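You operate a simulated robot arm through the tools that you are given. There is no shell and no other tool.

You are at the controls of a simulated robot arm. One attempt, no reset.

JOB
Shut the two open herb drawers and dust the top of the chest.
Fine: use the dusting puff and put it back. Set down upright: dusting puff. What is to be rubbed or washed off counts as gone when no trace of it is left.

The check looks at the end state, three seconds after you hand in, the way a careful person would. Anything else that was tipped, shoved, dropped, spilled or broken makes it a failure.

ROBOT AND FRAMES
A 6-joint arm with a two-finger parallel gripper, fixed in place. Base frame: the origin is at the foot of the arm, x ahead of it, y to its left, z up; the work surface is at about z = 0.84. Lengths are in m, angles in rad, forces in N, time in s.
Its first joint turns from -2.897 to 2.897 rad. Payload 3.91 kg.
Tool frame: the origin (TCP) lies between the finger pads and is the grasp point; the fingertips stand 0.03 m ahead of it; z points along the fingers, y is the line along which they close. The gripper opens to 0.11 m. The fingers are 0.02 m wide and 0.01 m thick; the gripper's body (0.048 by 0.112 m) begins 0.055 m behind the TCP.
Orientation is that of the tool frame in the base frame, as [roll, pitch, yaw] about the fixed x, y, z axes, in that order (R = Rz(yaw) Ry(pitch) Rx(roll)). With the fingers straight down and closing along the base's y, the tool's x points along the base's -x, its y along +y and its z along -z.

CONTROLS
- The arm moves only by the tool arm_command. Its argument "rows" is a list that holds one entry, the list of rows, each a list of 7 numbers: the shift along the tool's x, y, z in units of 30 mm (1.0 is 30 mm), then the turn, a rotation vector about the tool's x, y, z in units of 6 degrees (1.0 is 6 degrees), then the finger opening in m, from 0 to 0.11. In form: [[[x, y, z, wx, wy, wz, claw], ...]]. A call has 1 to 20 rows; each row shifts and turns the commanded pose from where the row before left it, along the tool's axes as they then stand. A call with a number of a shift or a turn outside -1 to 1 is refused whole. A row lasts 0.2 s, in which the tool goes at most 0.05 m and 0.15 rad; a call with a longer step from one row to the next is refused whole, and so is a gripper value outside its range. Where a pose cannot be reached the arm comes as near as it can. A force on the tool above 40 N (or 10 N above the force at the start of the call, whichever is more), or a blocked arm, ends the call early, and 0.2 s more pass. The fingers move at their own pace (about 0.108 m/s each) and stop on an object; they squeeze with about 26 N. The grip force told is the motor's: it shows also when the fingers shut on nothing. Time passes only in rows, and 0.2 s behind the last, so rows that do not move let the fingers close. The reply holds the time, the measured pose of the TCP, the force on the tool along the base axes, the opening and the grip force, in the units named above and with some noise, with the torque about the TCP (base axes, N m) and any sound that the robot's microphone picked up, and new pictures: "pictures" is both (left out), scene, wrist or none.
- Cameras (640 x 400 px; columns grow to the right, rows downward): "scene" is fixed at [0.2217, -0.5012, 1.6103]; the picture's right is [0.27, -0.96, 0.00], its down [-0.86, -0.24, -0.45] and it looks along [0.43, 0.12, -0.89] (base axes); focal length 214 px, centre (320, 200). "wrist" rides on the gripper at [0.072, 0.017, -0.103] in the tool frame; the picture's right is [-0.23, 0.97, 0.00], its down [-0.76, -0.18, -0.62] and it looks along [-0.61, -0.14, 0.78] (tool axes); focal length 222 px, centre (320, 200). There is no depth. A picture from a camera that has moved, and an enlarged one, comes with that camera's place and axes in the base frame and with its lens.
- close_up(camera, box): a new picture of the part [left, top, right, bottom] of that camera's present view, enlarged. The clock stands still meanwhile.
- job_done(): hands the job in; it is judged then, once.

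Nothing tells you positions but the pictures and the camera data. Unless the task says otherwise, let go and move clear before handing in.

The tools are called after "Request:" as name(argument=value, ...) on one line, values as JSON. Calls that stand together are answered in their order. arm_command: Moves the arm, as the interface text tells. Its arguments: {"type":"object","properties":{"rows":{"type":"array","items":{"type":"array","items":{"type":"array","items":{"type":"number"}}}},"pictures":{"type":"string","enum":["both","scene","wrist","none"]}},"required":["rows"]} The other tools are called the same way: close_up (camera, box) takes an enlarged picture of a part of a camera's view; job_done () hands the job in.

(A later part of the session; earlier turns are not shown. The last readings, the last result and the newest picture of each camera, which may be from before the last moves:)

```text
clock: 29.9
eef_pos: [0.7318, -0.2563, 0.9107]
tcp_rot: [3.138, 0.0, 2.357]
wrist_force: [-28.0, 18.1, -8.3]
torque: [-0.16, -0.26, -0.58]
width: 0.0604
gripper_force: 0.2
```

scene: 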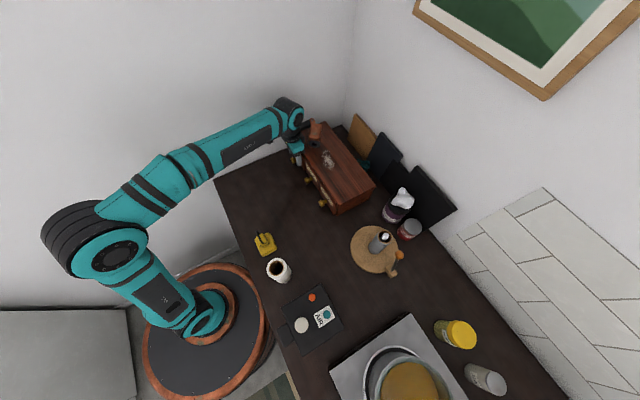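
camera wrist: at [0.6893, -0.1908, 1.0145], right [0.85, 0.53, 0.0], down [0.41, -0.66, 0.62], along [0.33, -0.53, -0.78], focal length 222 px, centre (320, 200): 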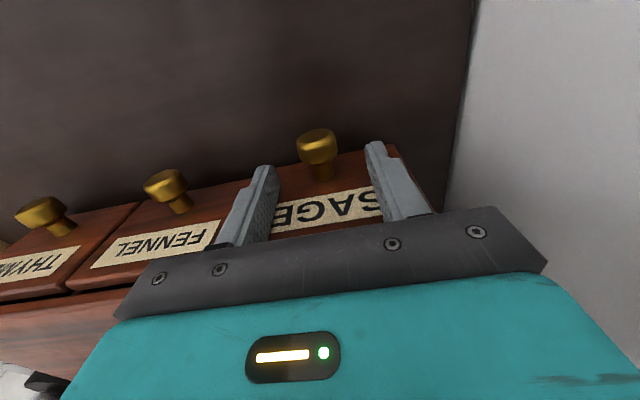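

Both drawers have met their stops. I back off, rise and check, then head over the yellow puff for a closer look.

Request:
arm_command(rows=[[[0.3, 0, 0, 0, 0, 0, 0.06], [0.8, 0, 0, 0, 0, 0, 0.06], [1, 0, 0, 0, 0, 0, 0.06], [1, 0, 0, 0, 0, 0, 0.06], [0.2, 0, -0.9, 0, 0, 0, 0.09], [0.4, -0.6, -0.9, 0, 0, 0, 0.09], [0.4, -0.8, -0.9, 0, 0, 0, 0.09], [0.4, -0.8, -0.9, 0, 0, 0, 0.09], [0.4, -0.8, -0.9, 0, 0, 0, 0.09], [0.4, -0.8, -0.9, 0, 0, 0, 0.09], [0.4, -0.8, -0.6, 0, 0, 0, 0.09], [0.4, -0.8, 0, 0, 0, 0, 0.09], [0.4, -0.8, 0, 0, 0, 0, 0.09], [0.4, -0.8, 0, 0, 0, 0, 0.09], [0.4, -0.8, 0, 0, 0, 0, 0.09], [0.4, -0.8, 0, 0, 0, 0, 0.09], [0.4, -0.2, 0, 0, 0, 0, 0.09], [0, 0, 0, 0, 0, 0, 0.09]]])

Request:
close_up(camera="scene", box=[280, 120, 380, 220])

Request:
close_up(camera="scene", box=[230, 210, 310, 290])

Request:
close_up(camera="wrist", box=[220, 80, 420, 230])

```text
clock: 33.7
eef_pos: [0.374, -0.2726, 1.0892]
tcp_rot: [3.141, 0.0, 2.356]
wrist_force: [-0.7, -0.3, -0.7]
torque: [0.0, 0.0, 0.03]
width: 0.0901
gripper_force: 0.1
camera wrist: at [0.3349, -0.211, 1.1932], right [0.85, 0.53, 0.0], down [0.41, -0.66, 0.62], along [0.33, -0.53, -0.78], focal length 222 px, centre (320, 200)
```

scene: 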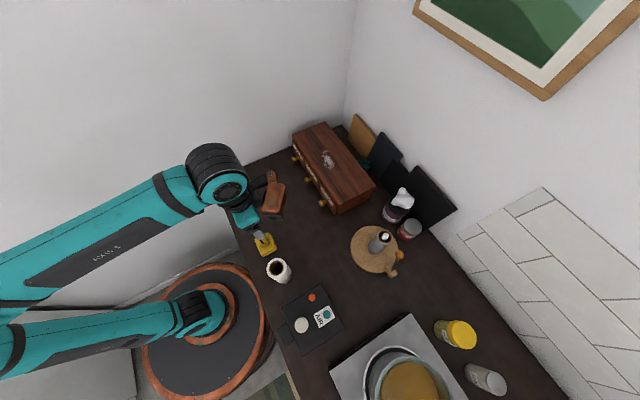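
wrist: 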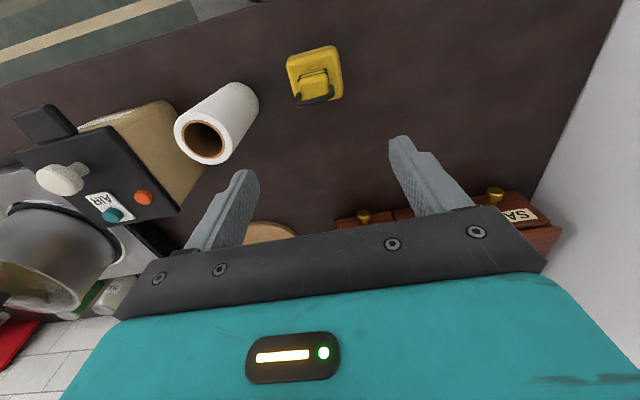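

```text
4.00 times, centred on (330, 170) of scene
camera zoom: at [0.2217, -0.5012, 1.6103], right [0.27, -0.96, 0.0], down [-0.86, -0.24, -0.45], along [0.43, 0.12, -0.89], focal length 858 px, centre (280, 320)
```

zoom: 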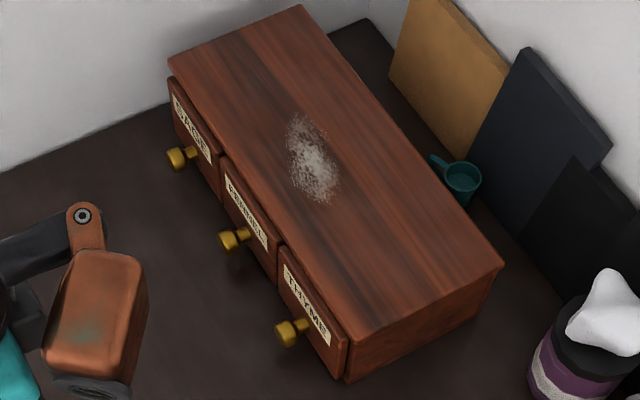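

```text
5.00 times, centred on (270, 250) of scene
camera zoom: at [0.2217, -0.5012, 1.6103], right [0.27, -0.96, 0.0], down [-0.86, -0.24, -0.45], along [0.43, 0.12, -0.89], focal length 1072 px, centre (570, -50)
```

zoom: 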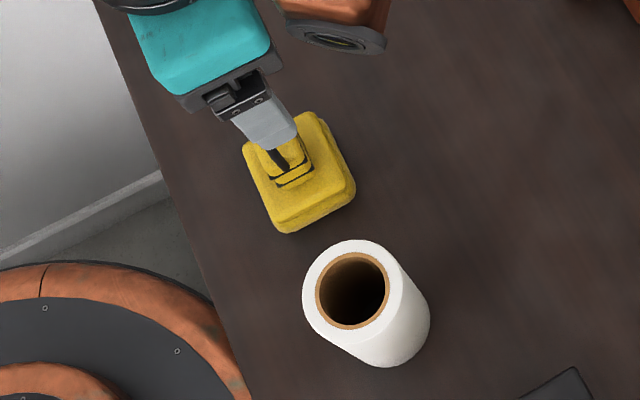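

```text
2.67 times, centred on (320, 155) of wrist
camera zoom: at [0.3349, -0.211, 1.1932], right [0.85, 0.53, 0.0], down [0.41, -0.66, 0.62], along [0.33, -0.53, -0.78], focal length 592 px, centre (320, 320)
```

zoom: 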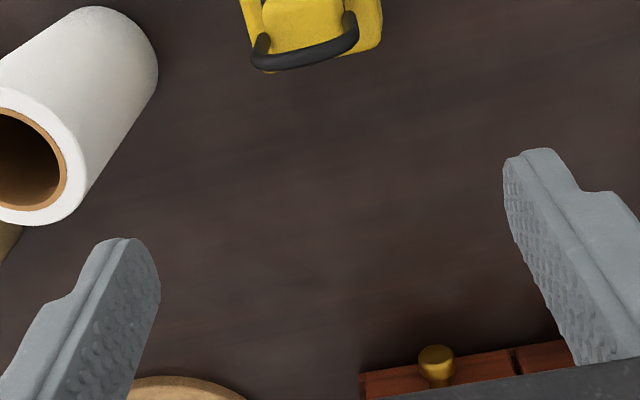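

All three fronts are now flush and the chest has not moved. I enlarge the yellow puff to work out how to grip it.

Request:
close_up(camera="wrist", box=[275, 35, 355, 115])

Request:
close_up(camera="scene", box=[245, 225, 285, 265])

```text
5.00 times, centred on (315, 75) of wrist
camera zoom: at [0.3349, -0.211, 1.1932], right [0.85, 0.53, 0.0], down [0.41, -0.66, 0.62], along [0.33, -0.53, -0.78], focal length 1111 px, centre (345, 825)
```

zoom: 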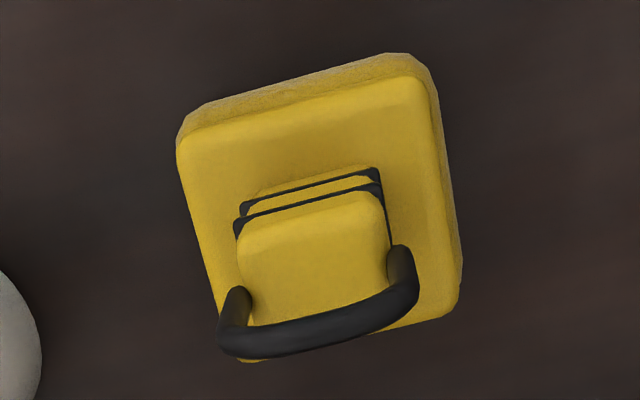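

```text
10.00 times, centred on (265, 245) of scene
camera zoom: at [0.2217, -0.5012, 1.6103], right [0.27, -0.96, 0.0], down [-0.86, -0.24, -0.45], along [0.43, 0.12, -0.89], focal length 2145 px, centre (870, -250)
```

zoom: 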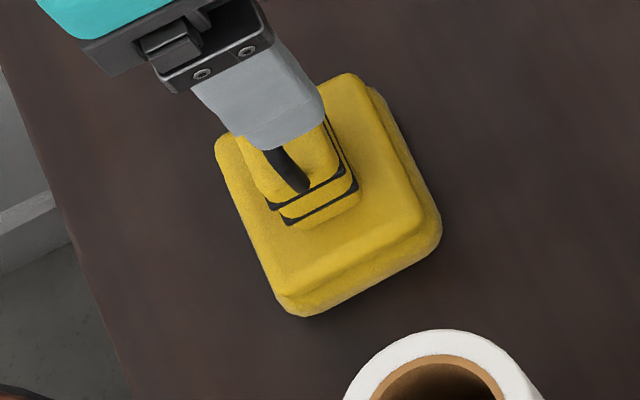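

The puff looks like a square fuzzy pad with a grip block and a black loop on top. I check the remaining corner of the room so I don't miss another candidate.

Request:
close_up(camera="wrist", box=[0, 80, 200, 400])

Request:
close_up(camera="scene", box=[400, 280, 600, 400])

```text
1.25 times, centred on (100, 240) of wrist
camera zoom: at [0.3349, -0.211, 1.1932], right [0.85, 0.53, 0.0], down [0.41, -0.66, 0.62], along [0.33, -0.53, -0.78], focal length 278 px, centre (595, 150)
```

zoom: 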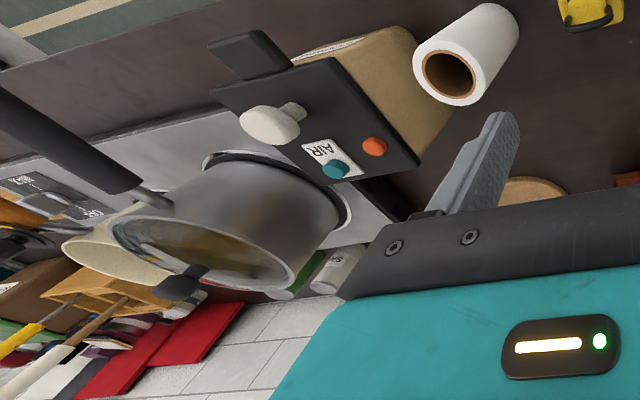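

```text
3.20 times, centred on (500, 340) of scene
camera zoom: at [0.2217, -0.5012, 1.6103], right [0.27, -0.96, 0.0], down [-0.86, -0.24, -0.45], along [0.43, 0.12, -0.89], focal length 686 px, centre (-256, -248)
```

zoom: 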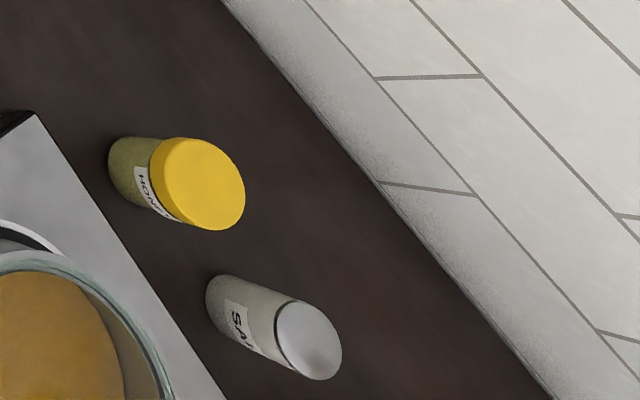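

No other candidate nearby. The puff is centred at about (0.361,-0.264), aligned with the chest's 45°, with its loop rising to about z = 0.97. I tilt the camera for a side view to learn the heights of the grip.

Request:
arm_command(rows=[[[0.95, 0.15, 0, 0, 0, 0, 0.11], [0.95, 0.15, 0, 0, 0, 0, 0.11], [0.95, 0.15, 0, 0, 0, 0, 0.11], [0.95, 0.15, 0, 0, 0, 0, 0.11], [0.95, 0.15, 0.2, 0, 0, 0, 0.11], [0, 0, 0.8, 0, -1, 0, 0.11], [0, 0, 0.8, 0, -1, 0, 0.11], [0, 0, 0.6, 0, -1, 0, 0.11], [0, 0, 0, 0, -1, 0, 0.11], [0, 0, 0, 0, -1, 0, 0.11], [0, 0, 0, 0, -1, 0, 0.11], [0, 0, 0, 0, 0, 0, 0.11]]])

```text
clock: 36.3
eef_pos: [0.2924, -0.161, 1.0192]
tcp_rot: [3.14, 0.632, 2.355]
wrist_force: [0.0, 0.2, -0.6]
torque: [0.02, 0.01, 0.0]
width: 0.1101
gripper_force: 0.1
camera wrist: at [0.2216, -0.0653, 1.0598], right [0.82, 0.56, 0.14], down [0.05, -0.3, 0.95], along [0.57, -0.77, -0.27], focal length 222 px, centre (320, 200)
```

scene: 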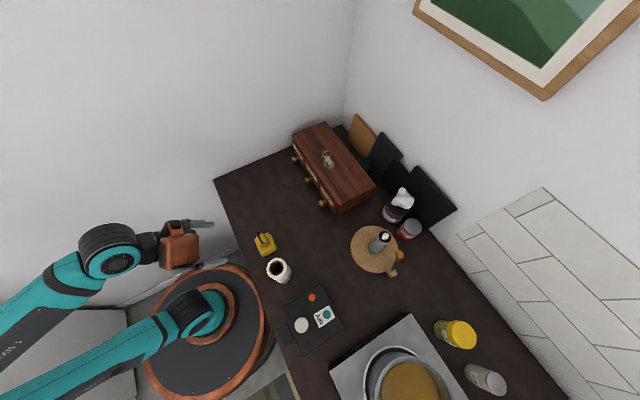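
wrist: 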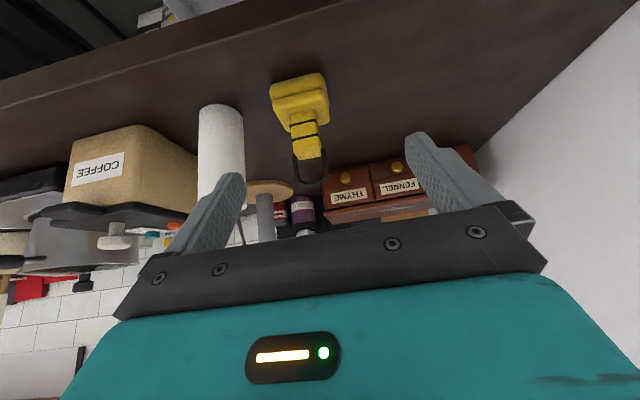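

Request:
close_up(camera="wrist", box=[250, 60, 350, 200])

Request:
close_up(camera="wrist", box=[320, 130, 480, 230])

Request:
close_up(camera="scene", box=[245, 222, 285, 262])

```text
2.86 times, centred on (300, 130) of wrist
camera zoom: at [0.2216, -0.0653, 1.0598], right [0.82, 0.56, 0.14], down [0.05, -0.3, 0.95], along [0.57, -0.77, -0.27], focal length 635 px, centre (377, 400)
```

zoom: 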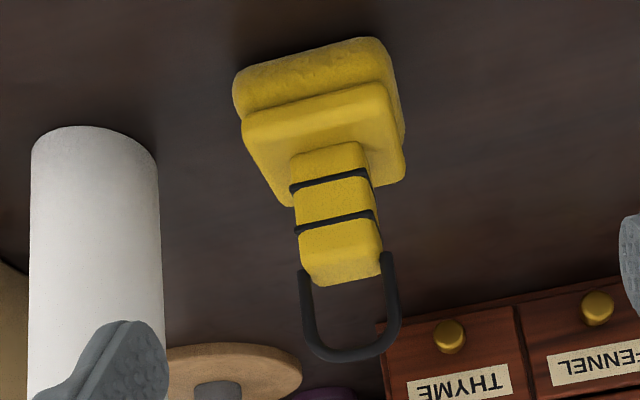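

```text
4.00 times, centred on (400, 180) of wrist
camera zoom: at [0.2216, -0.0653, 1.0598], right [0.82, 0.56, 0.14], down [0.05, -0.3, 0.95], along [0.57, -0.77, -0.27], focal length 888 px, centre (0, 280)
```

zoom: 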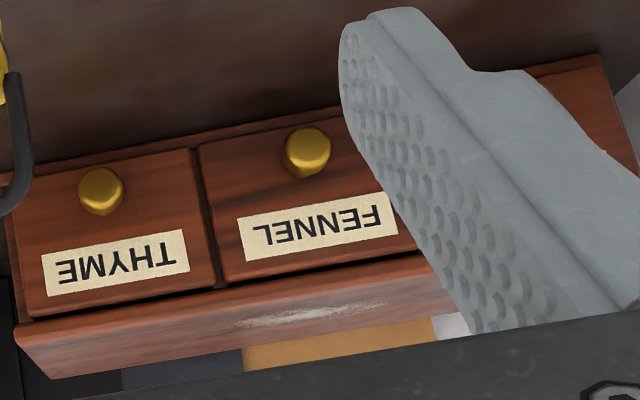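

```text
10.00 times, centred on (265, 242) of scene
camera zoom: at [0.2217, -0.5012, 1.6103], right [0.27, -0.96, 0.0], down [-0.86, -0.24, -0.45], along [0.43, 0.12, -0.89], focal length 2145 px, centre (870, -220)
```

zoom: 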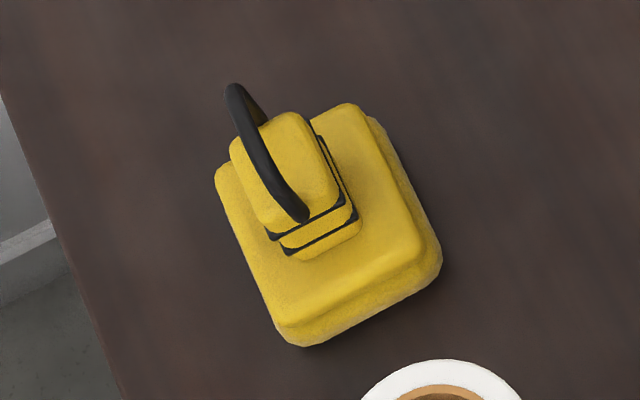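

Now it is clear: a fuzzy pad, a yellow body, and a grip block (z about 0.884–0.943) with two black bands and a loop up to 0.97. I will grip the block across its thin side so that the loop stands between the fingers. I turn upright, go over it, and turn the tool 90°.

Request:
arm_command(rows=[[[0, 0, 0, 0, 1, 0, 0.08], [0, 0, 0, 0, 1, 0, 0.08], [0, 0, 0, 0, 1, 0, 0.08], [0, 0, 0, 0, 1, 0, 0.08], [0, 0, 0, 0, 1, 0, 0.08], [0, 0, 0, 0, 1, 0, 0.08], [0, 0, -0.9, 0, 0, 0, 0.08], [0, 0, -0.9, 0, 0, 0, 0.08], [0, 0, -0.9, 0, 0, 0, 0.08], [-0.8, -0.16, 0, 0, 0, 0, 0.08], [-0.8, -0.16, 0, 0, 0, 0, 0.08], [-0.8, -0.16, 0, 0, 0, 0, 0.08], [-0.8, -0.16, 0, 0, 0, 0, 0.08], [-0.8, -0.16, 0, 0, 0, 0, 0.08]], []], pictures="none")

```text
refused: rows must be a list of 1 entries
```

The call had a stray empty entry. I send the same motion again.

Request:
arm_command(rows=[[[0, 0, 0, 0, 1, 0, 0.08], [0, 0, 0, 0, 1, 0, 0.08], [0, 0, 0, 0, 1, 0, 0.08], [0, 0, 0, 0, 1, 0, 0.08], [0, 0, 0, 0, 1, 0, 0.08], [0, 0, 0, 0, 1, 0, 0.08], [0, 0, -0.9, 0, 0, 0, 0.08], [0, 0, -0.9, 0, 0, 0, 0.08], [0, 0, -0.9, 0, 0, 0, 0.08], [-0.8, -0.16, 0, 0, 0, 0, 0.08], [-0.8, -0.16, 0, 0, 0, 0, 0.08], [-0.8, -0.16, 0, 0, 0, 0, 0.08], [-0.8, -0.16, 0, 0, 0, 0, 0.08], [-0.8, -0.16, 0, 0, 0, 0, 0.08]]], pictures="none")

Request:
arm_command(rows=[[[0, 0, 0, 0, 0, 0.9375, 0.08], [0, 0, 0, 0, 0, 0.9375, 0.08], [0, 0, 0, 0, 0, 0.9375, 0.08], [0, 0, 0, 0, 0, 0.9375, 0.08], [0, 0, 0, 0, 0, 0.9375, 0.08], [0, 0, 0, 0, 0, 0.9375, 0.08], [0, 0, 0, 0, 0, 0.9375, 0.08], [0, 0, 0, 0, 0, 0.9375, 0.08], [0, 0, 0, 0, 0, 0.9375, 0.08], [0, 0, 0, 0, 0, 0.9375, 0.08], [0, 0, 0, 0, 0, 0.9375, 0.08], [0, 0, 0, 0, 0, 0.9375, 0.08], [0, 0, 0, 0, 0, 0.9375, 0.08], [0, 0, 0, 0, 0, 0.9375, 0.08], [0, 0, 0, 0, 0, 0.9375, 0.08], [0, 0, 0, 0, 0, 0.9375, 0.08], [0, 0, 0, 0, 0, 0, 0.08]]])

```text
clock: 39.3
eef_pos: [0.3601, -0.2632, 1.1003]
tcp_rot: [3.141, 0.002, 2.356]
wrist_force: [-0.8, -0.5, 1.0]
torque: [0.0, -0.03, 0.01]
width: 0.0802
gripper_force: 0.1
```

```text
clock: 42.9
eef_pos: [0.3611, -0.2625, 1.0996]
tcp_rot: [3.139, -0.002, 0.784]
wrist_force: [-0.3, 0.0, 0.1]
torque: [-0.02, 0.01, -0.04]
width: 0.0799
gripper_force: 0.0
camera wrist: at [0.4248, -0.2241, 1.2034], right [0.53, -0.85, 0.0], down [-0.67, -0.41, 0.62], along [-0.53, -0.33, -0.78], focal length 222 px, centre (320, 200)
```

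scene: 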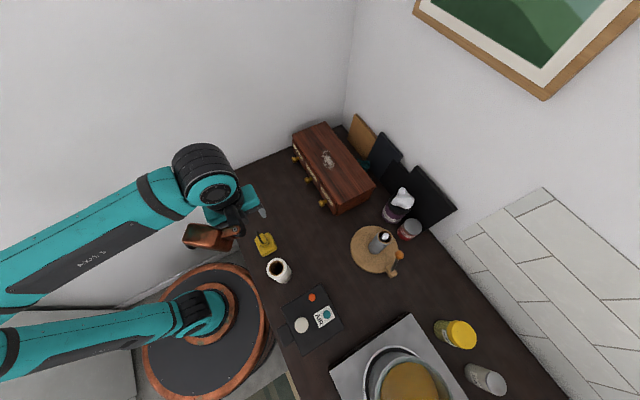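
wrist: 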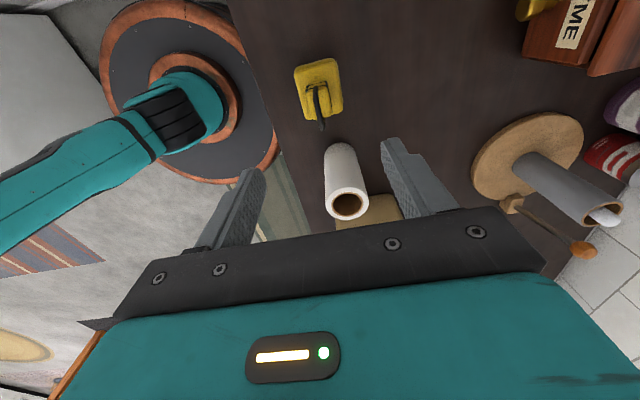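

The tool is now across the grip's thin side, directly above the puff. The copper housing on the wrist will come near the white paper roll, so I check the clearance before I lower.

Request:
close_up(camera="scene", box=[170, 200, 310, 300])

Request:
close_up(camera="wrist", box=[270, 40, 430, 240])

```text
4.00 times, centred on (240, 250) of scene
camera zoom: at [0.2217, -0.5012, 1.6103], right [0.27, -0.96, 0.0], down [-0.86, -0.24, -0.45], along [0.43, 0.12, -0.89], focal length 858 px, centre (640, 0)
```

zoom: 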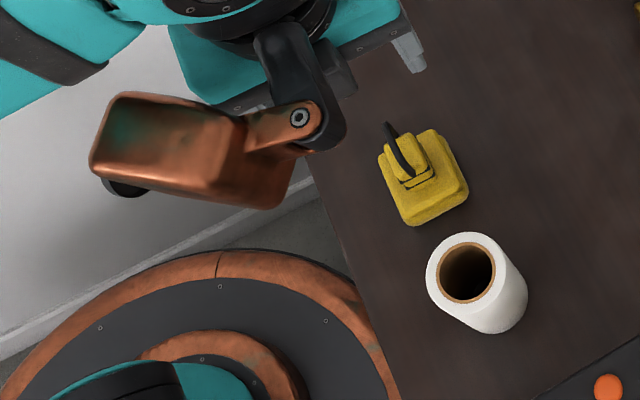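

```text
2.00 times, centred on (350, 140) of wrist
camera zoom: at [0.4248, -0.2241, 1.2034], right [0.53, -0.85, 0.0], down [-0.67, -0.41, 0.62], along [-0.53, -0.33, -0.78], focal length 444 px, centre (260, 320)
```

zoom: 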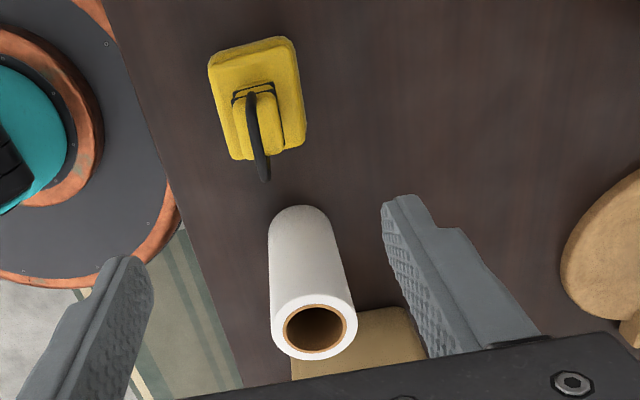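

About 3 cm should remain between the housing and the roll. I lower halfway and check again.

Request:
arm_command(rows=[[[0, 0, 0.7, 0, 0, 0, 0.08], [0, 0, 0.7, 0, 0, 0, 0.08], [0, 0, 0.7, 0, 0, 0, 0.08], [0, 0, 0.7, 0, 0, 0, 0.08], [0, 0, 0.7, 0, 0, 0, 0.08], [0, 0, 0, 0, 0, 0, 0.08]]])

Request:
close_up(camera="scene", box=[200, 210, 310, 300])

Request:
close_up(camera="wrist", box=[220, 60, 420, 220])

```text
clock: 44.3
eef_pos: [0.3609, -0.2619, 0.9942]
tcp_rot: [3.14, -0.001, 0.786]
wrist_force: [-0.6, 0.4, -0.2]
torque: [0.03, -0.01, 0.02]
width: 0.0798
gripper_force: 0.0
camera wrist: at [0.4255, -0.2241, 1.0987], right [0.53, -0.85, 0.0], down [-0.66, -0.41, 0.62], along [-0.53, -0.33, -0.78], focal length 222 px, centre (320, 200)
```

scene: 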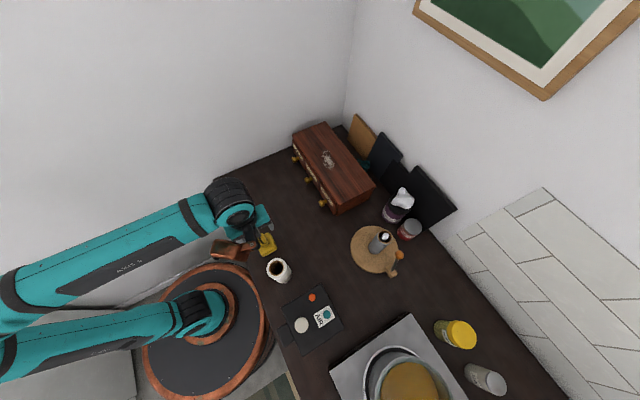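
wrist: 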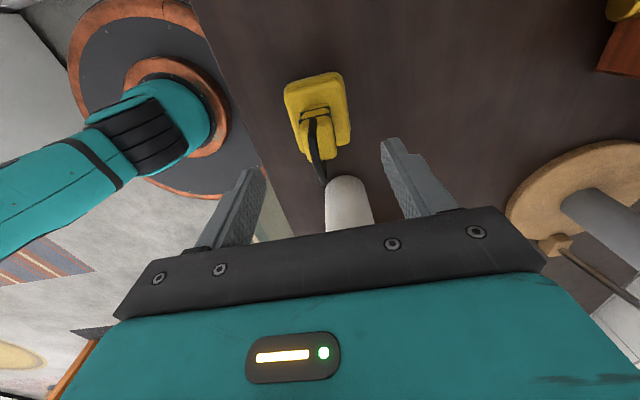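

```text
4.44 times, centred on (255, 255) of scene
camera zoom: at [0.2217, -0.5012, 1.6103], right [0.27, -0.96, 0.0], down [-0.86, -0.24, -0.45], along [0.43, 0.12, -0.89], focal length 953 px, centre (609, -44)
```

zoom: 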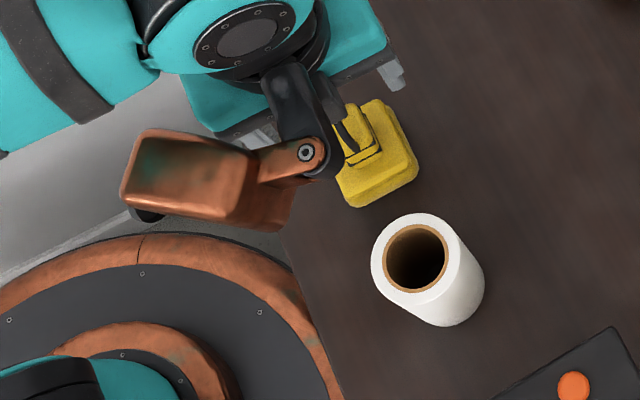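

```text
2.50 times, centred on (320, 140) of wrist
camera zoom: at [0.4255, -0.2241, 1.0987], right [0.53, -0.85, 0.0], down [-0.66, -0.41, 0.62], along [-0.53, -0.33, -0.78], focal length 555 px, centre (320, 350)
```

zoom: 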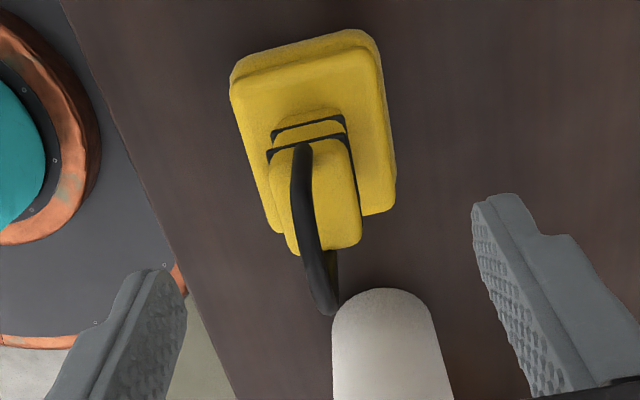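

The housing is well clear of the roll and the puff is centred between the fingers. I lower to z of about 0.925 and close on the block.

Request:
arm_command(rows=[[[0, 0, 0.46, 0, 0, 0, 0.08], [0, 0, 0.46, 0, 0, 0, 0.08], [0, 0, 0.46, 0, 0, 0, 0.08], [0, 0, 0.46, 0, 0, 0, 0.08], [0, 0, 0.46, 0, 0, 0, 0.08], [0, 0, 0, 0, 0, 0, 0.08]]])

Request:
close_up(camera="scene", box=[220, 210, 310, 290])

Request:
close_up(camera="wrist", box=[220, 80, 420, 240])

```text
clock: 45.7
eef_pos: [0.362, -0.2619, 0.9269]
tcp_rot: [3.14, -0.002, 0.787]
wrist_force: [-0.1, -0.5, 0.3]
torque: [-0.01, -0.02, -0.03]
width: 0.0801
gripper_force: 0.2
camera wrist: at [0.4256, -0.2239, 1.0295], right [0.53, -0.85, 0.0], down [-0.66, -0.41, 0.62], along [-0.53, -0.33, -0.78], focal length 222 px, centre (320, 200)
```

scene: 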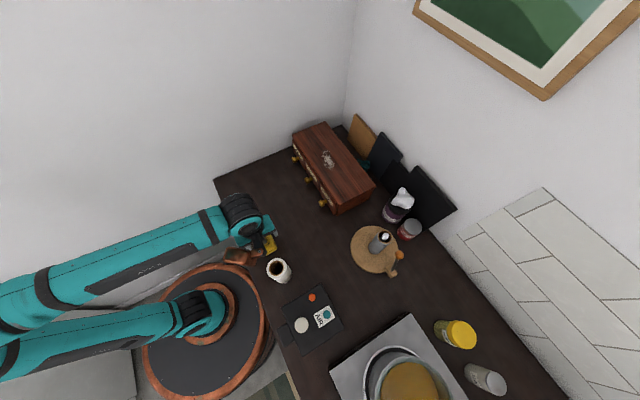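
wrist: 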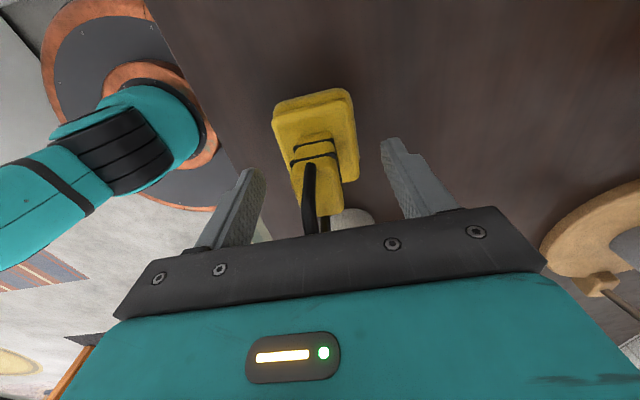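

```text
5.00 times, centred on (265, 250) of scene
camera zoom: at [0.2217, -0.5012, 1.6103], right [0.27, -0.96, 0.0], down [-0.86, -0.24, -0.45], along [0.43, 0.12, -0.89], focal length 1072 px, centre (595, -50)
```

zoom: 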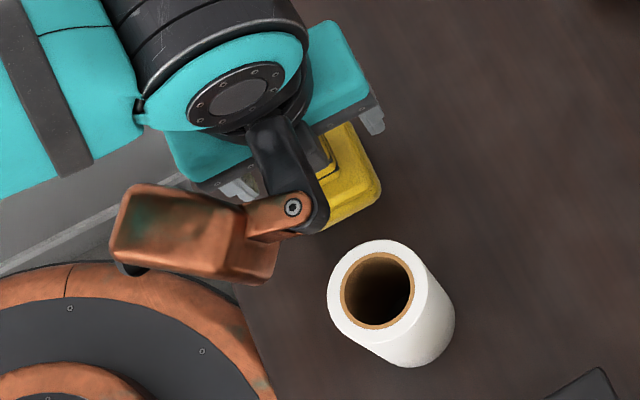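

```text
2.50 times, centred on (320, 160) of wrist
camera zoom: at [0.4256, -0.2239, 1.0295], right [0.53, -0.85, 0.0], down [-0.66, -0.41, 0.62], along [-0.53, -0.33, -0.78], focal length 555 px, centre (320, 300)
```

zoom: 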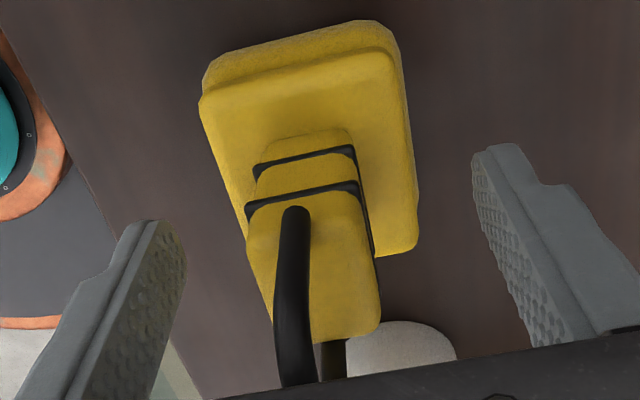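

The block sits between the fingers and the loop is free of the palm. I close the gripper.

Request:
arm_command(rows=[[[0, 0, 0, 0, 0, 0, 0.06], [0, 0, 0, 0, 0, 0, 0.045], [0, 0, 0, 0, 0, 0, 0.035], [0, 0, 0, 0, 0, 0, 0.025], [0, 0, 0, 0, 0, 0, 0.01], [0, 0, 0, 0, 0, 0, 0.0], [0, 0, 0, 0, 0, 0, 0.0], [0, 0, 0, 0, 0, 0, 0.0]]])

Request:
close_up(camera="wrist", box=[220, 80, 420, 240])

```text
clock: 47.5
eef_pos: [0.3618, -0.2618, 0.9242]
tcp_rot: [3.139, -0.001, 0.786]
wrist_force: [1.0, 0.2, 0.2]
torque: [-0.02, -0.03, 0.01]
width: 0.0282
gripper_force: 26.3
camera wrist: at [0.4256, -0.2239, 1.0296], right [0.53, -0.85, 0.0], down [-0.66, -0.41, 0.62], along [-0.53, -0.33, -0.78], focal length 222 px, centre (320, 200)
```

scene: 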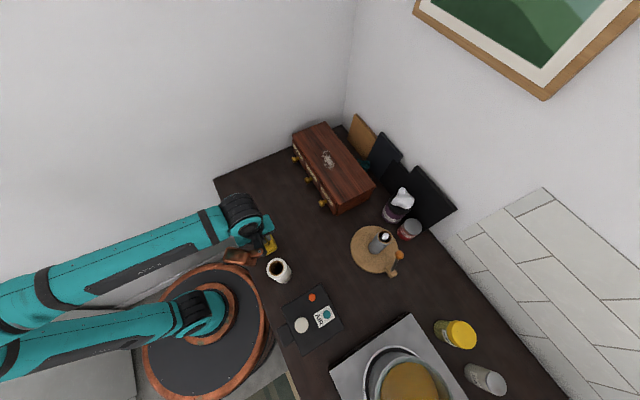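
wrist: 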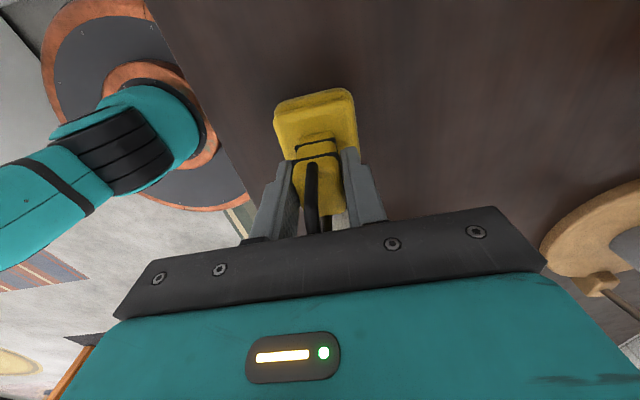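

```text
2.50 times, centred on (320, 160) of wrist
camera zoom: at [0.4256, -0.2239, 1.0296], right [0.53, -0.85, 0.0], down [-0.66, -0.41, 0.62], along [-0.53, -0.33, -0.78], focal length 555 px, centre (320, 300)
```

zoom: 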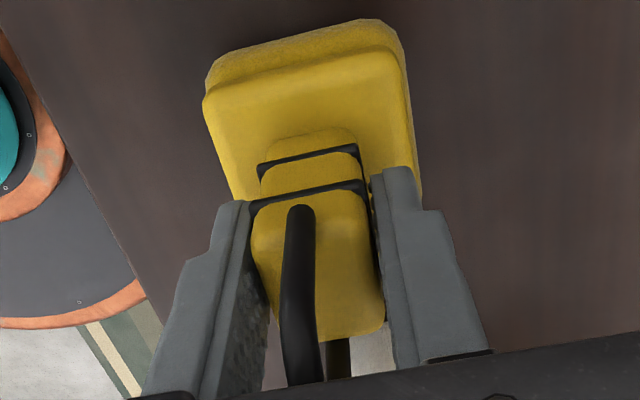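

The puff is held (opening 28 mm). I lift it straight up to z of about 1.10 and carry it over the near end of the dust.

Request:
arm_command(rows=[[[0, 0, -0.5, 0, 0, 0, 0], [0, 0, -0.9, 0, 0, 0, 0], [0, 0, -0.9, 0, 0, 0, 0], [0, 0, -0.9, 0, 0, 0, 0], [0, 0, -0.9, 0, 0, 0, 0], [0, 0, -0.9, 0, 0, 0, 0], [0, 0, -0.8, 0, 0, 0, 0], [0, 0, 0, 0, 0, 0, 0]]])

```text
clock: 49.3
eef_pos: [0.3626, -0.2612, 1.1001]
tcp_rot: [3.141, -0.001, 0.788]
wrist_force: [0.5, 0.3, -1.0]
torque: [0.02, 0.0, 0.0]
width: 0.0282
gripper_force: 25.9
camera wrist: at [0.4254, -0.2237, 1.2039], right [0.53, -0.85, 0.0], down [-0.66, -0.41, 0.62], along [-0.53, -0.33, -0.78], focal length 222 px, centre (320, 200)
```

scene: 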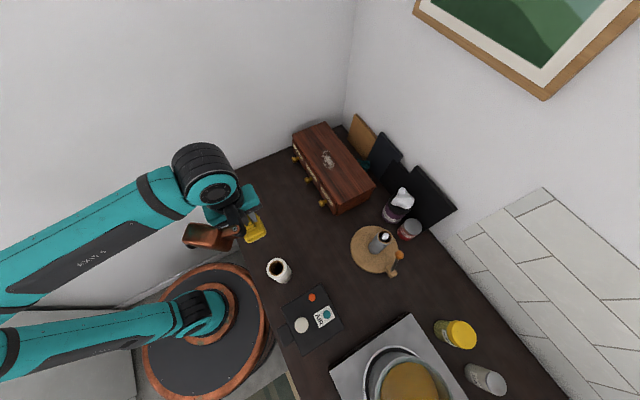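
wrist: 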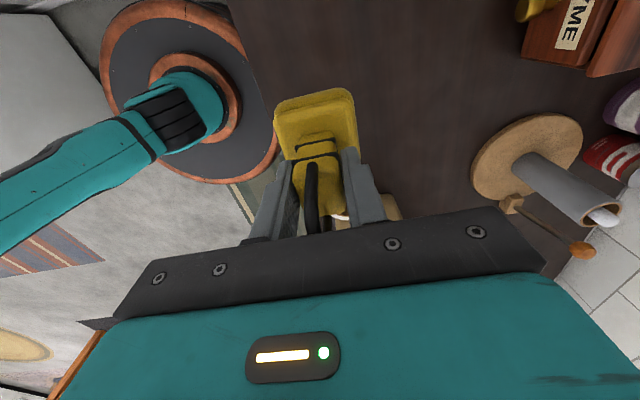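

The puff came up cleanly. I carry it over the chest top.

Request:
arm_command(rows=[[[0.26, 0.92, 0, 0, 0, 0, 0], [0.26, 0.92, 0, 0, 0, 0, 0], [0.26, 0.92, 0, 0, 0, 0, 0], [0.26, 0.92, 0, 0, 0, 0, 0], [0.26, 0.92, 0, 0, 0, 0, 0], [0.26, 0.92, 0, 0, 0, 0, 0], [0.26, 0.92, 0, 0, 0, 0, 0], [0.26, 0.92, 0, 0, 0, 0, 0], [0.26, 0.92, 0, 0, 0, 0, 0], [0.26, 0.92, 0, 0, 0, 0, 0], [0.26, 0.92, 0, 0, 0, 0, 0], [0.26, 0.92, 0, 0, 0, 0, 0], [0, 0, 0, 0, 0, 0, 0], [0, 0, 0, 0, 0, 0, 0]]])

Request:
close_up(camera="scene", box=[280, 110, 400, 210])

Request:
close_up(camera="wrist", box=[200, 50, 440, 240])

```text
clock: 52.3
eef_pos: [0.6634, -0.4281, 1.0994]
tcp_rot: [3.14, -0.001, 0.788]
wrist_force: [1.7, 0.2, -0.7]
torque: [0.03, -0.03, 0.0]
width: 0.0281
gripper_force: 25.7
camera wrist: at [0.726, -0.3912, 1.204], right [0.53, -0.85, 0.0], down [-0.66, -0.41, 0.62], along [-0.53, -0.33, -0.78], focal length 222 px, centre (320, 200)
```

scene: 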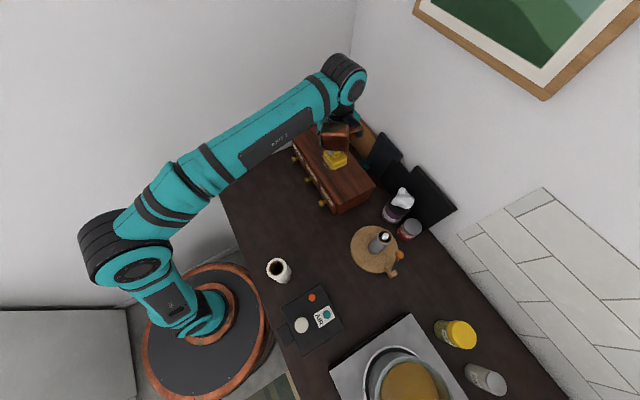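
wrist: 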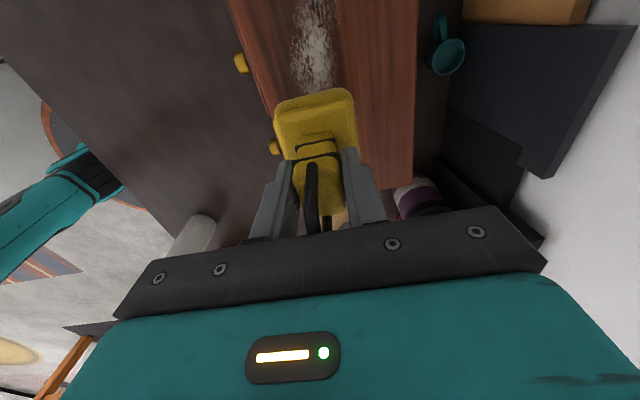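

```text
4.00 times, centred on (340, 160) of scene
camera zoom: at [0.2217, -0.5012, 1.6103], right [0.27, -0.96, 0.0], down [-0.86, -0.24, -0.45], along [0.43, 0.12, -0.89], focal length 858 px, centre (240, 360)
```

zoom: 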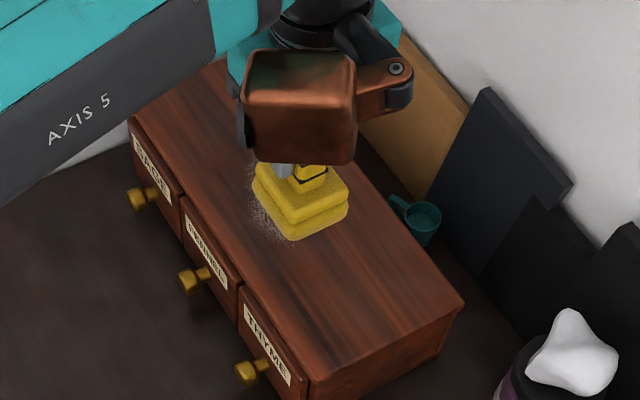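

```text
2.11 times, centred on (320, 145) of wrist
camera zoom: at [0.726, -0.3912, 1.204], right [0.53, -0.85, 0.0], down [-0.66, -0.41, 0.62], along [-0.53, -0.33, -0.78], focal length 468 px, centre (320, 316)
```

zoom: 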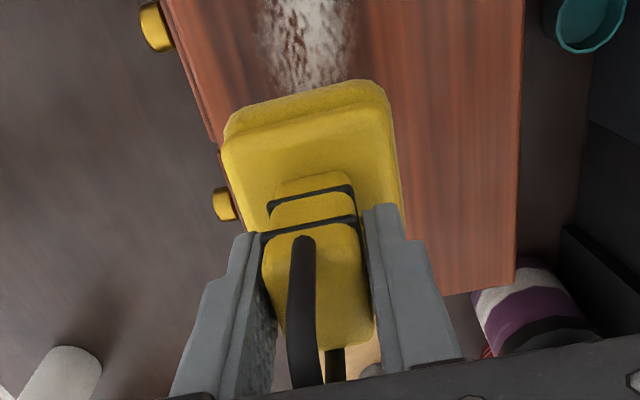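

The puff hangs over the near end of the dust. I lower it until it nearly touches, then creep down watching the force.

Request:
arm_command(rows=[[[0, 0, 0.45, 0, 0, 0, 0], [0, 0, 0.45, 0, 0, 0, 0], [0, 0, 0.45, 0, 0, 0, 0], [0, 0, 0.3, 0, 0, 0, 0], [0, 0, 0.1, 0, 0, 0, 0], [0, 0, 0, 0, 0, 0, 0]]])

Request:
close_up(camera="scene", box=[280, 110, 400, 210])

```text
clock: 53.7
eef_pos: [0.6612, -0.429, 1.0472]
tcp_rot: [3.141, -0.001, 0.787]
wrist_force: [0.7, -0.3, -1.2]
torque: [-0.04, -0.04, 0.02]
width: 0.0278
gripper_force: 26.1
camera wrist: at [0.7257, -0.3914, 1.1513], right [0.53, -0.85, 0.0], down [-0.66, -0.41, 0.62], along [-0.53, -0.33, -0.78], focal length 222 px, centre (320, 200)
```

scene: 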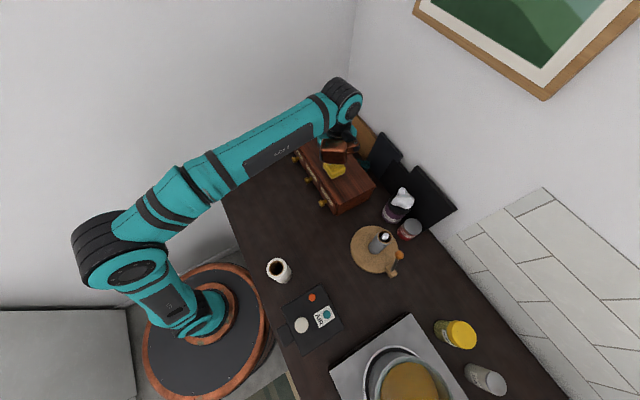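
wrist: 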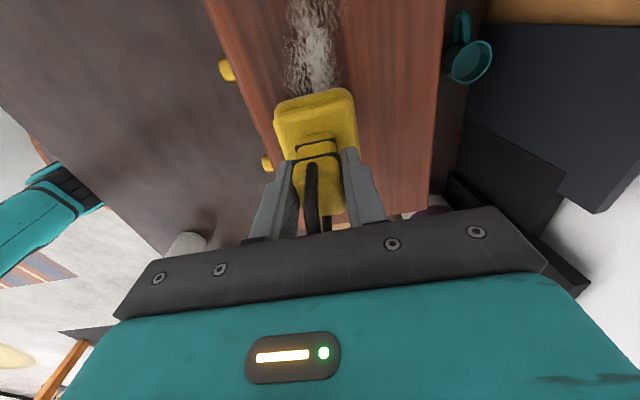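

```text
4.00 times, centred on (340, 160) of scene
camera zoom: at [0.2217, -0.5012, 1.6103], right [0.27, -0.96, 0.0], down [-0.86, -0.24, -0.45], along [0.43, 0.12, -0.89], focal length 858 px, centre (240, 360)
```

zoom: 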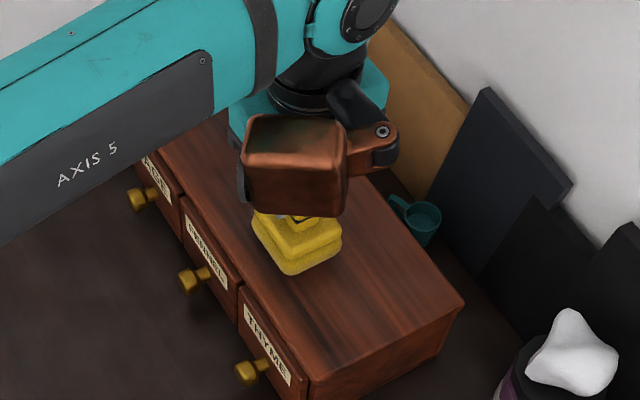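

Not touching yet. I creep down in small steps.

Request:
arm_command(rows=[[[0, 0, 0.08, 0, 0, 0, 0], [0, 0, 0.08, 0, 0, 0, 0], [0, 0, 0.08, 0, 0, 0, 0], [0, 0, 0, 0, 0, 0, 0]]], pictures="none")

Request:
arm_command(rows=[[[0, 0, 0.05, 0, 0, 0, 0], [0, 0, 0.05, 0, 0, 0, 0], [0, 0, 0, 0, 0, 0, 0]]], pictures="none")

```text
clock: 54.7
eef_pos: [0.6629, -0.43, 1.0407]
tcp_rot: [3.138, -0.001, 0.787]
wrist_force: [0.6, 0.3, -1.1]
torque: [0.0, -0.03, 0.0]
width: 0.0284
gripper_force: 25.9
```

```text
clock: 55.5
eef_pos: [0.6624, -0.4293, 1.0378]
tcp_rot: [3.14, -0.002, 0.786]
wrist_force: [-0.7, 0.4, 0.8]
torque: [0.06, 0.07, 0.0]
width: 0.028
gripper_force: 26.0
```

Request:
arm_command(rows=[[[0, 0, 0.05, 0, 0, 0, 0], [0, 0, 0.03, 0, 0, 0, 0], [0, 0, 0, 0, 0, 0, 0]]], pictures="none")

```text
clock: 56.3
eef_pos: [0.6624, -0.4296, 1.0362]
tcp_rot: [3.139, 0.0, 0.787]
wrist_force: [3.3, -2.8, 24.1]
torque: [0.01, 0.04, 0.01]
width: 0.0278
gripper_force: 25.6
```

Contact: 24 N at z = 1.036. I ease up a little to around 10 N and stroke along the dust.

Request:
arm_command(rows=[[[0, 0, -0.035, 0, 0, 0, 0], [0.15, 0, 0, 0, 0, 0, 0], [0.3, 0, 0, 0, 0, 0, 0], [0.3, 0, 0, 0, 0, 0, 0], [0.3, 0, 0, 0, 0, 0, 0], [0, 0, 0, 0, 0, 0, 0]]])

Request:
close_up(camera="wrist", box=[200, 0, 440, 190])

Request:
close_up(camera="scene", box=[280, 110, 400, 210])

```text
clock: 57.7
eef_pos: [0.6853, -0.4074, 1.0355]
tcp_rot: [3.141, -0.001, 0.787]
wrist_force: [-1.5, -0.4, 2.4]
torque: [0.07, 0.0, 0.03]
width: 0.0281
gripper_force: 25.8
camera wrist: at [0.7484, -0.3693, 1.1401], right [0.53, -0.85, 0.0], down [-0.66, -0.41, 0.62], along [-0.53, -0.33, -0.78], focal length 222 px, centre (320, 200)
```

scene: 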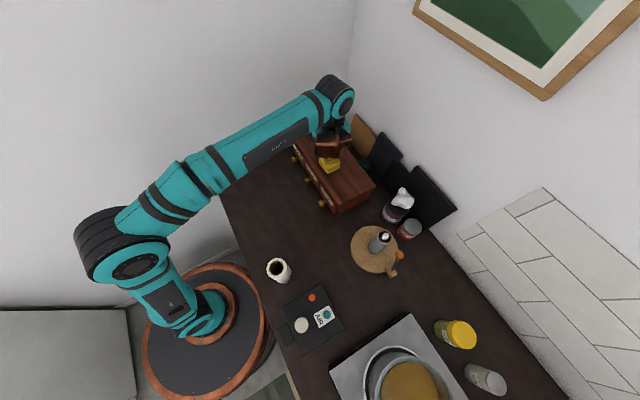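
wrist: 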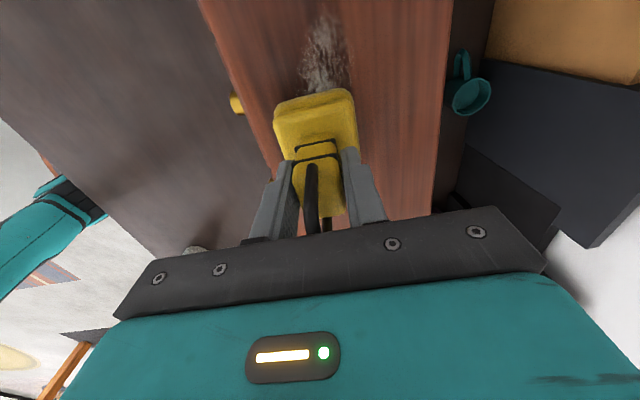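

```text
2.11 times, centred on (320, 95) of wrist
camera zoom: at [0.7484, -0.3693, 1.1401], right [0.53, -0.85, 0.0], down [-0.66, -0.41, 0.62], along [-0.53, -0.33, -0.78], focal length 468 px, centre (320, 421)
```

zoom: 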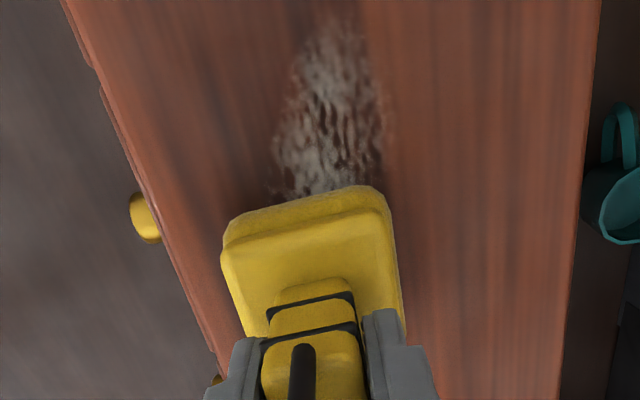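

```text
4.00 times, centred on (340, 160) of scene
camera zoom: at [0.2217, -0.5012, 1.6103], right [0.27, -0.96, 0.0], down [-0.86, -0.24, -0.45], along [0.43, 0.12, -0.89], focal length 858 px, centre (240, 360)
```

zoom: 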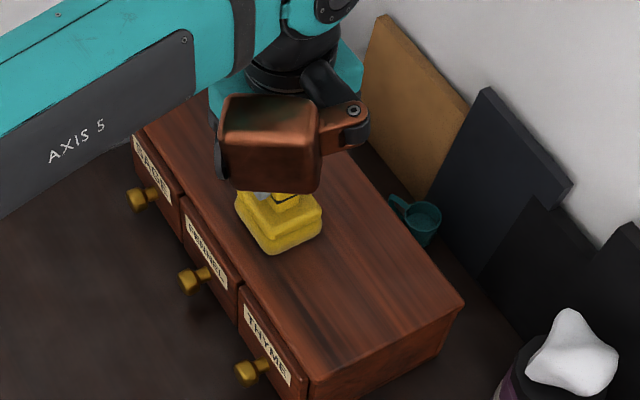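

The dust is fading where the puff has passed. The force is only 2 N, so I press slightly more and go on along the length.

Request:
arm_command(rows=[[[0, 0, 0.025, 0, 0, 0, 0], [0.3, 0, 0, 0, 0, 0, 0], [0.3, 0, 0, 0, 0, 0, 0], [0.3, 0, 0, 0, 0, 0, 0], [0.3, 0, 0, 0, 0, 0, 0], [0.3, 0, 0, 0, 0, 0, 0], [0, 0, 0, 0, 0, 0, 0]]], pictures="none")

Request:
arm_command(rows=[[[0.3, 0, 0, 0, 0, 0, 0], [0.3, 0, 0, 0, 0, 0, 0], [0.3, 0, 0, 0, 0, 0, 0], [0.3, 0, 0, 0, 0, 0, 0], [0.3, 0, 0, 0, 0, 0, 0], [0.3, 0, 0, 0, 0, 0, 0], [0.3, 0, 0, 0, 0, 0, 0], [0, 0, 0, 0, 0, 0, 0]]])

Request:
close_up(camera="scene", box=[280, 110, 400, 210])

```text
clock: 59.3
eef_pos: [0.7151, -0.3746, 1.0367]
tcp_rot: [3.141, -0.003, 0.788]
wrist_force: [-2.0, -3.7, 12.9]
torque: [-0.13, 0.15, 0.0]
width: 0.0281
gripper_force: 26.3
```

```text
clock: 61.1
eef_pos: [0.7593, -0.3308, 1.0368]
tcp_rot: [3.14, -0.002, 0.788]
wrist_force: [-3.0, -3.2, 12.1]
torque: [-0.03, 0.14, -0.01]
width: 0.0283
gripper_force: 26.1
camera wrist: at [0.8237, -0.293, 1.14], right [0.53, -0.85, 0.0], down [-0.66, -0.41, 0.62], along [-0.53, -0.33, -0.78], focal length 222 px, centre (320, 200)
```

scene: 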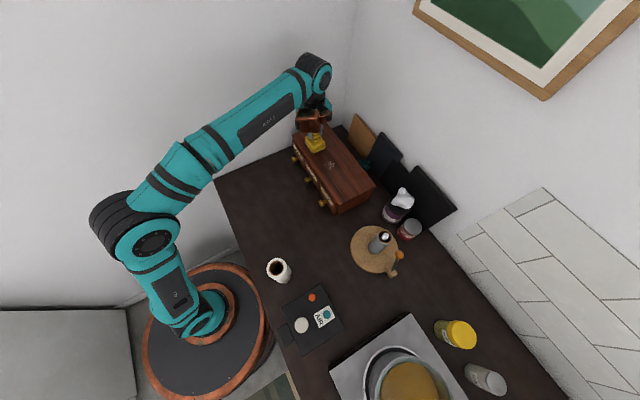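
wrist: 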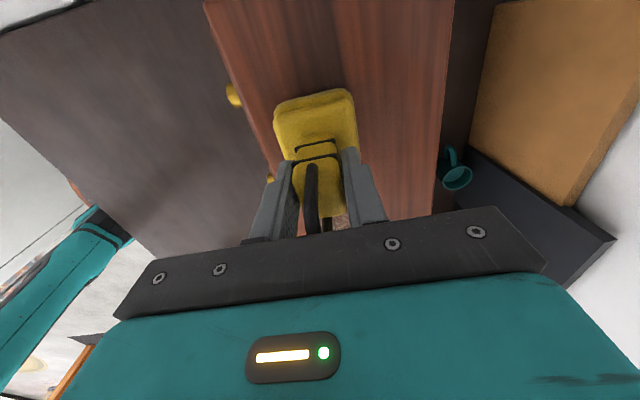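

```text
4.00 times, centred on (340, 160) of scene
camera zoom: at [0.2217, -0.5012, 1.6103], right [0.27, -0.96, 0.0], down [-0.86, -0.24, -0.45], along [0.43, 0.12, -0.89], focal length 858 px, centre (240, 360)
```

zoom: 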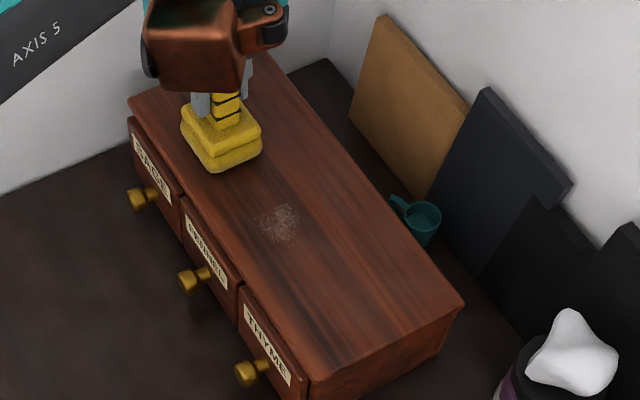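

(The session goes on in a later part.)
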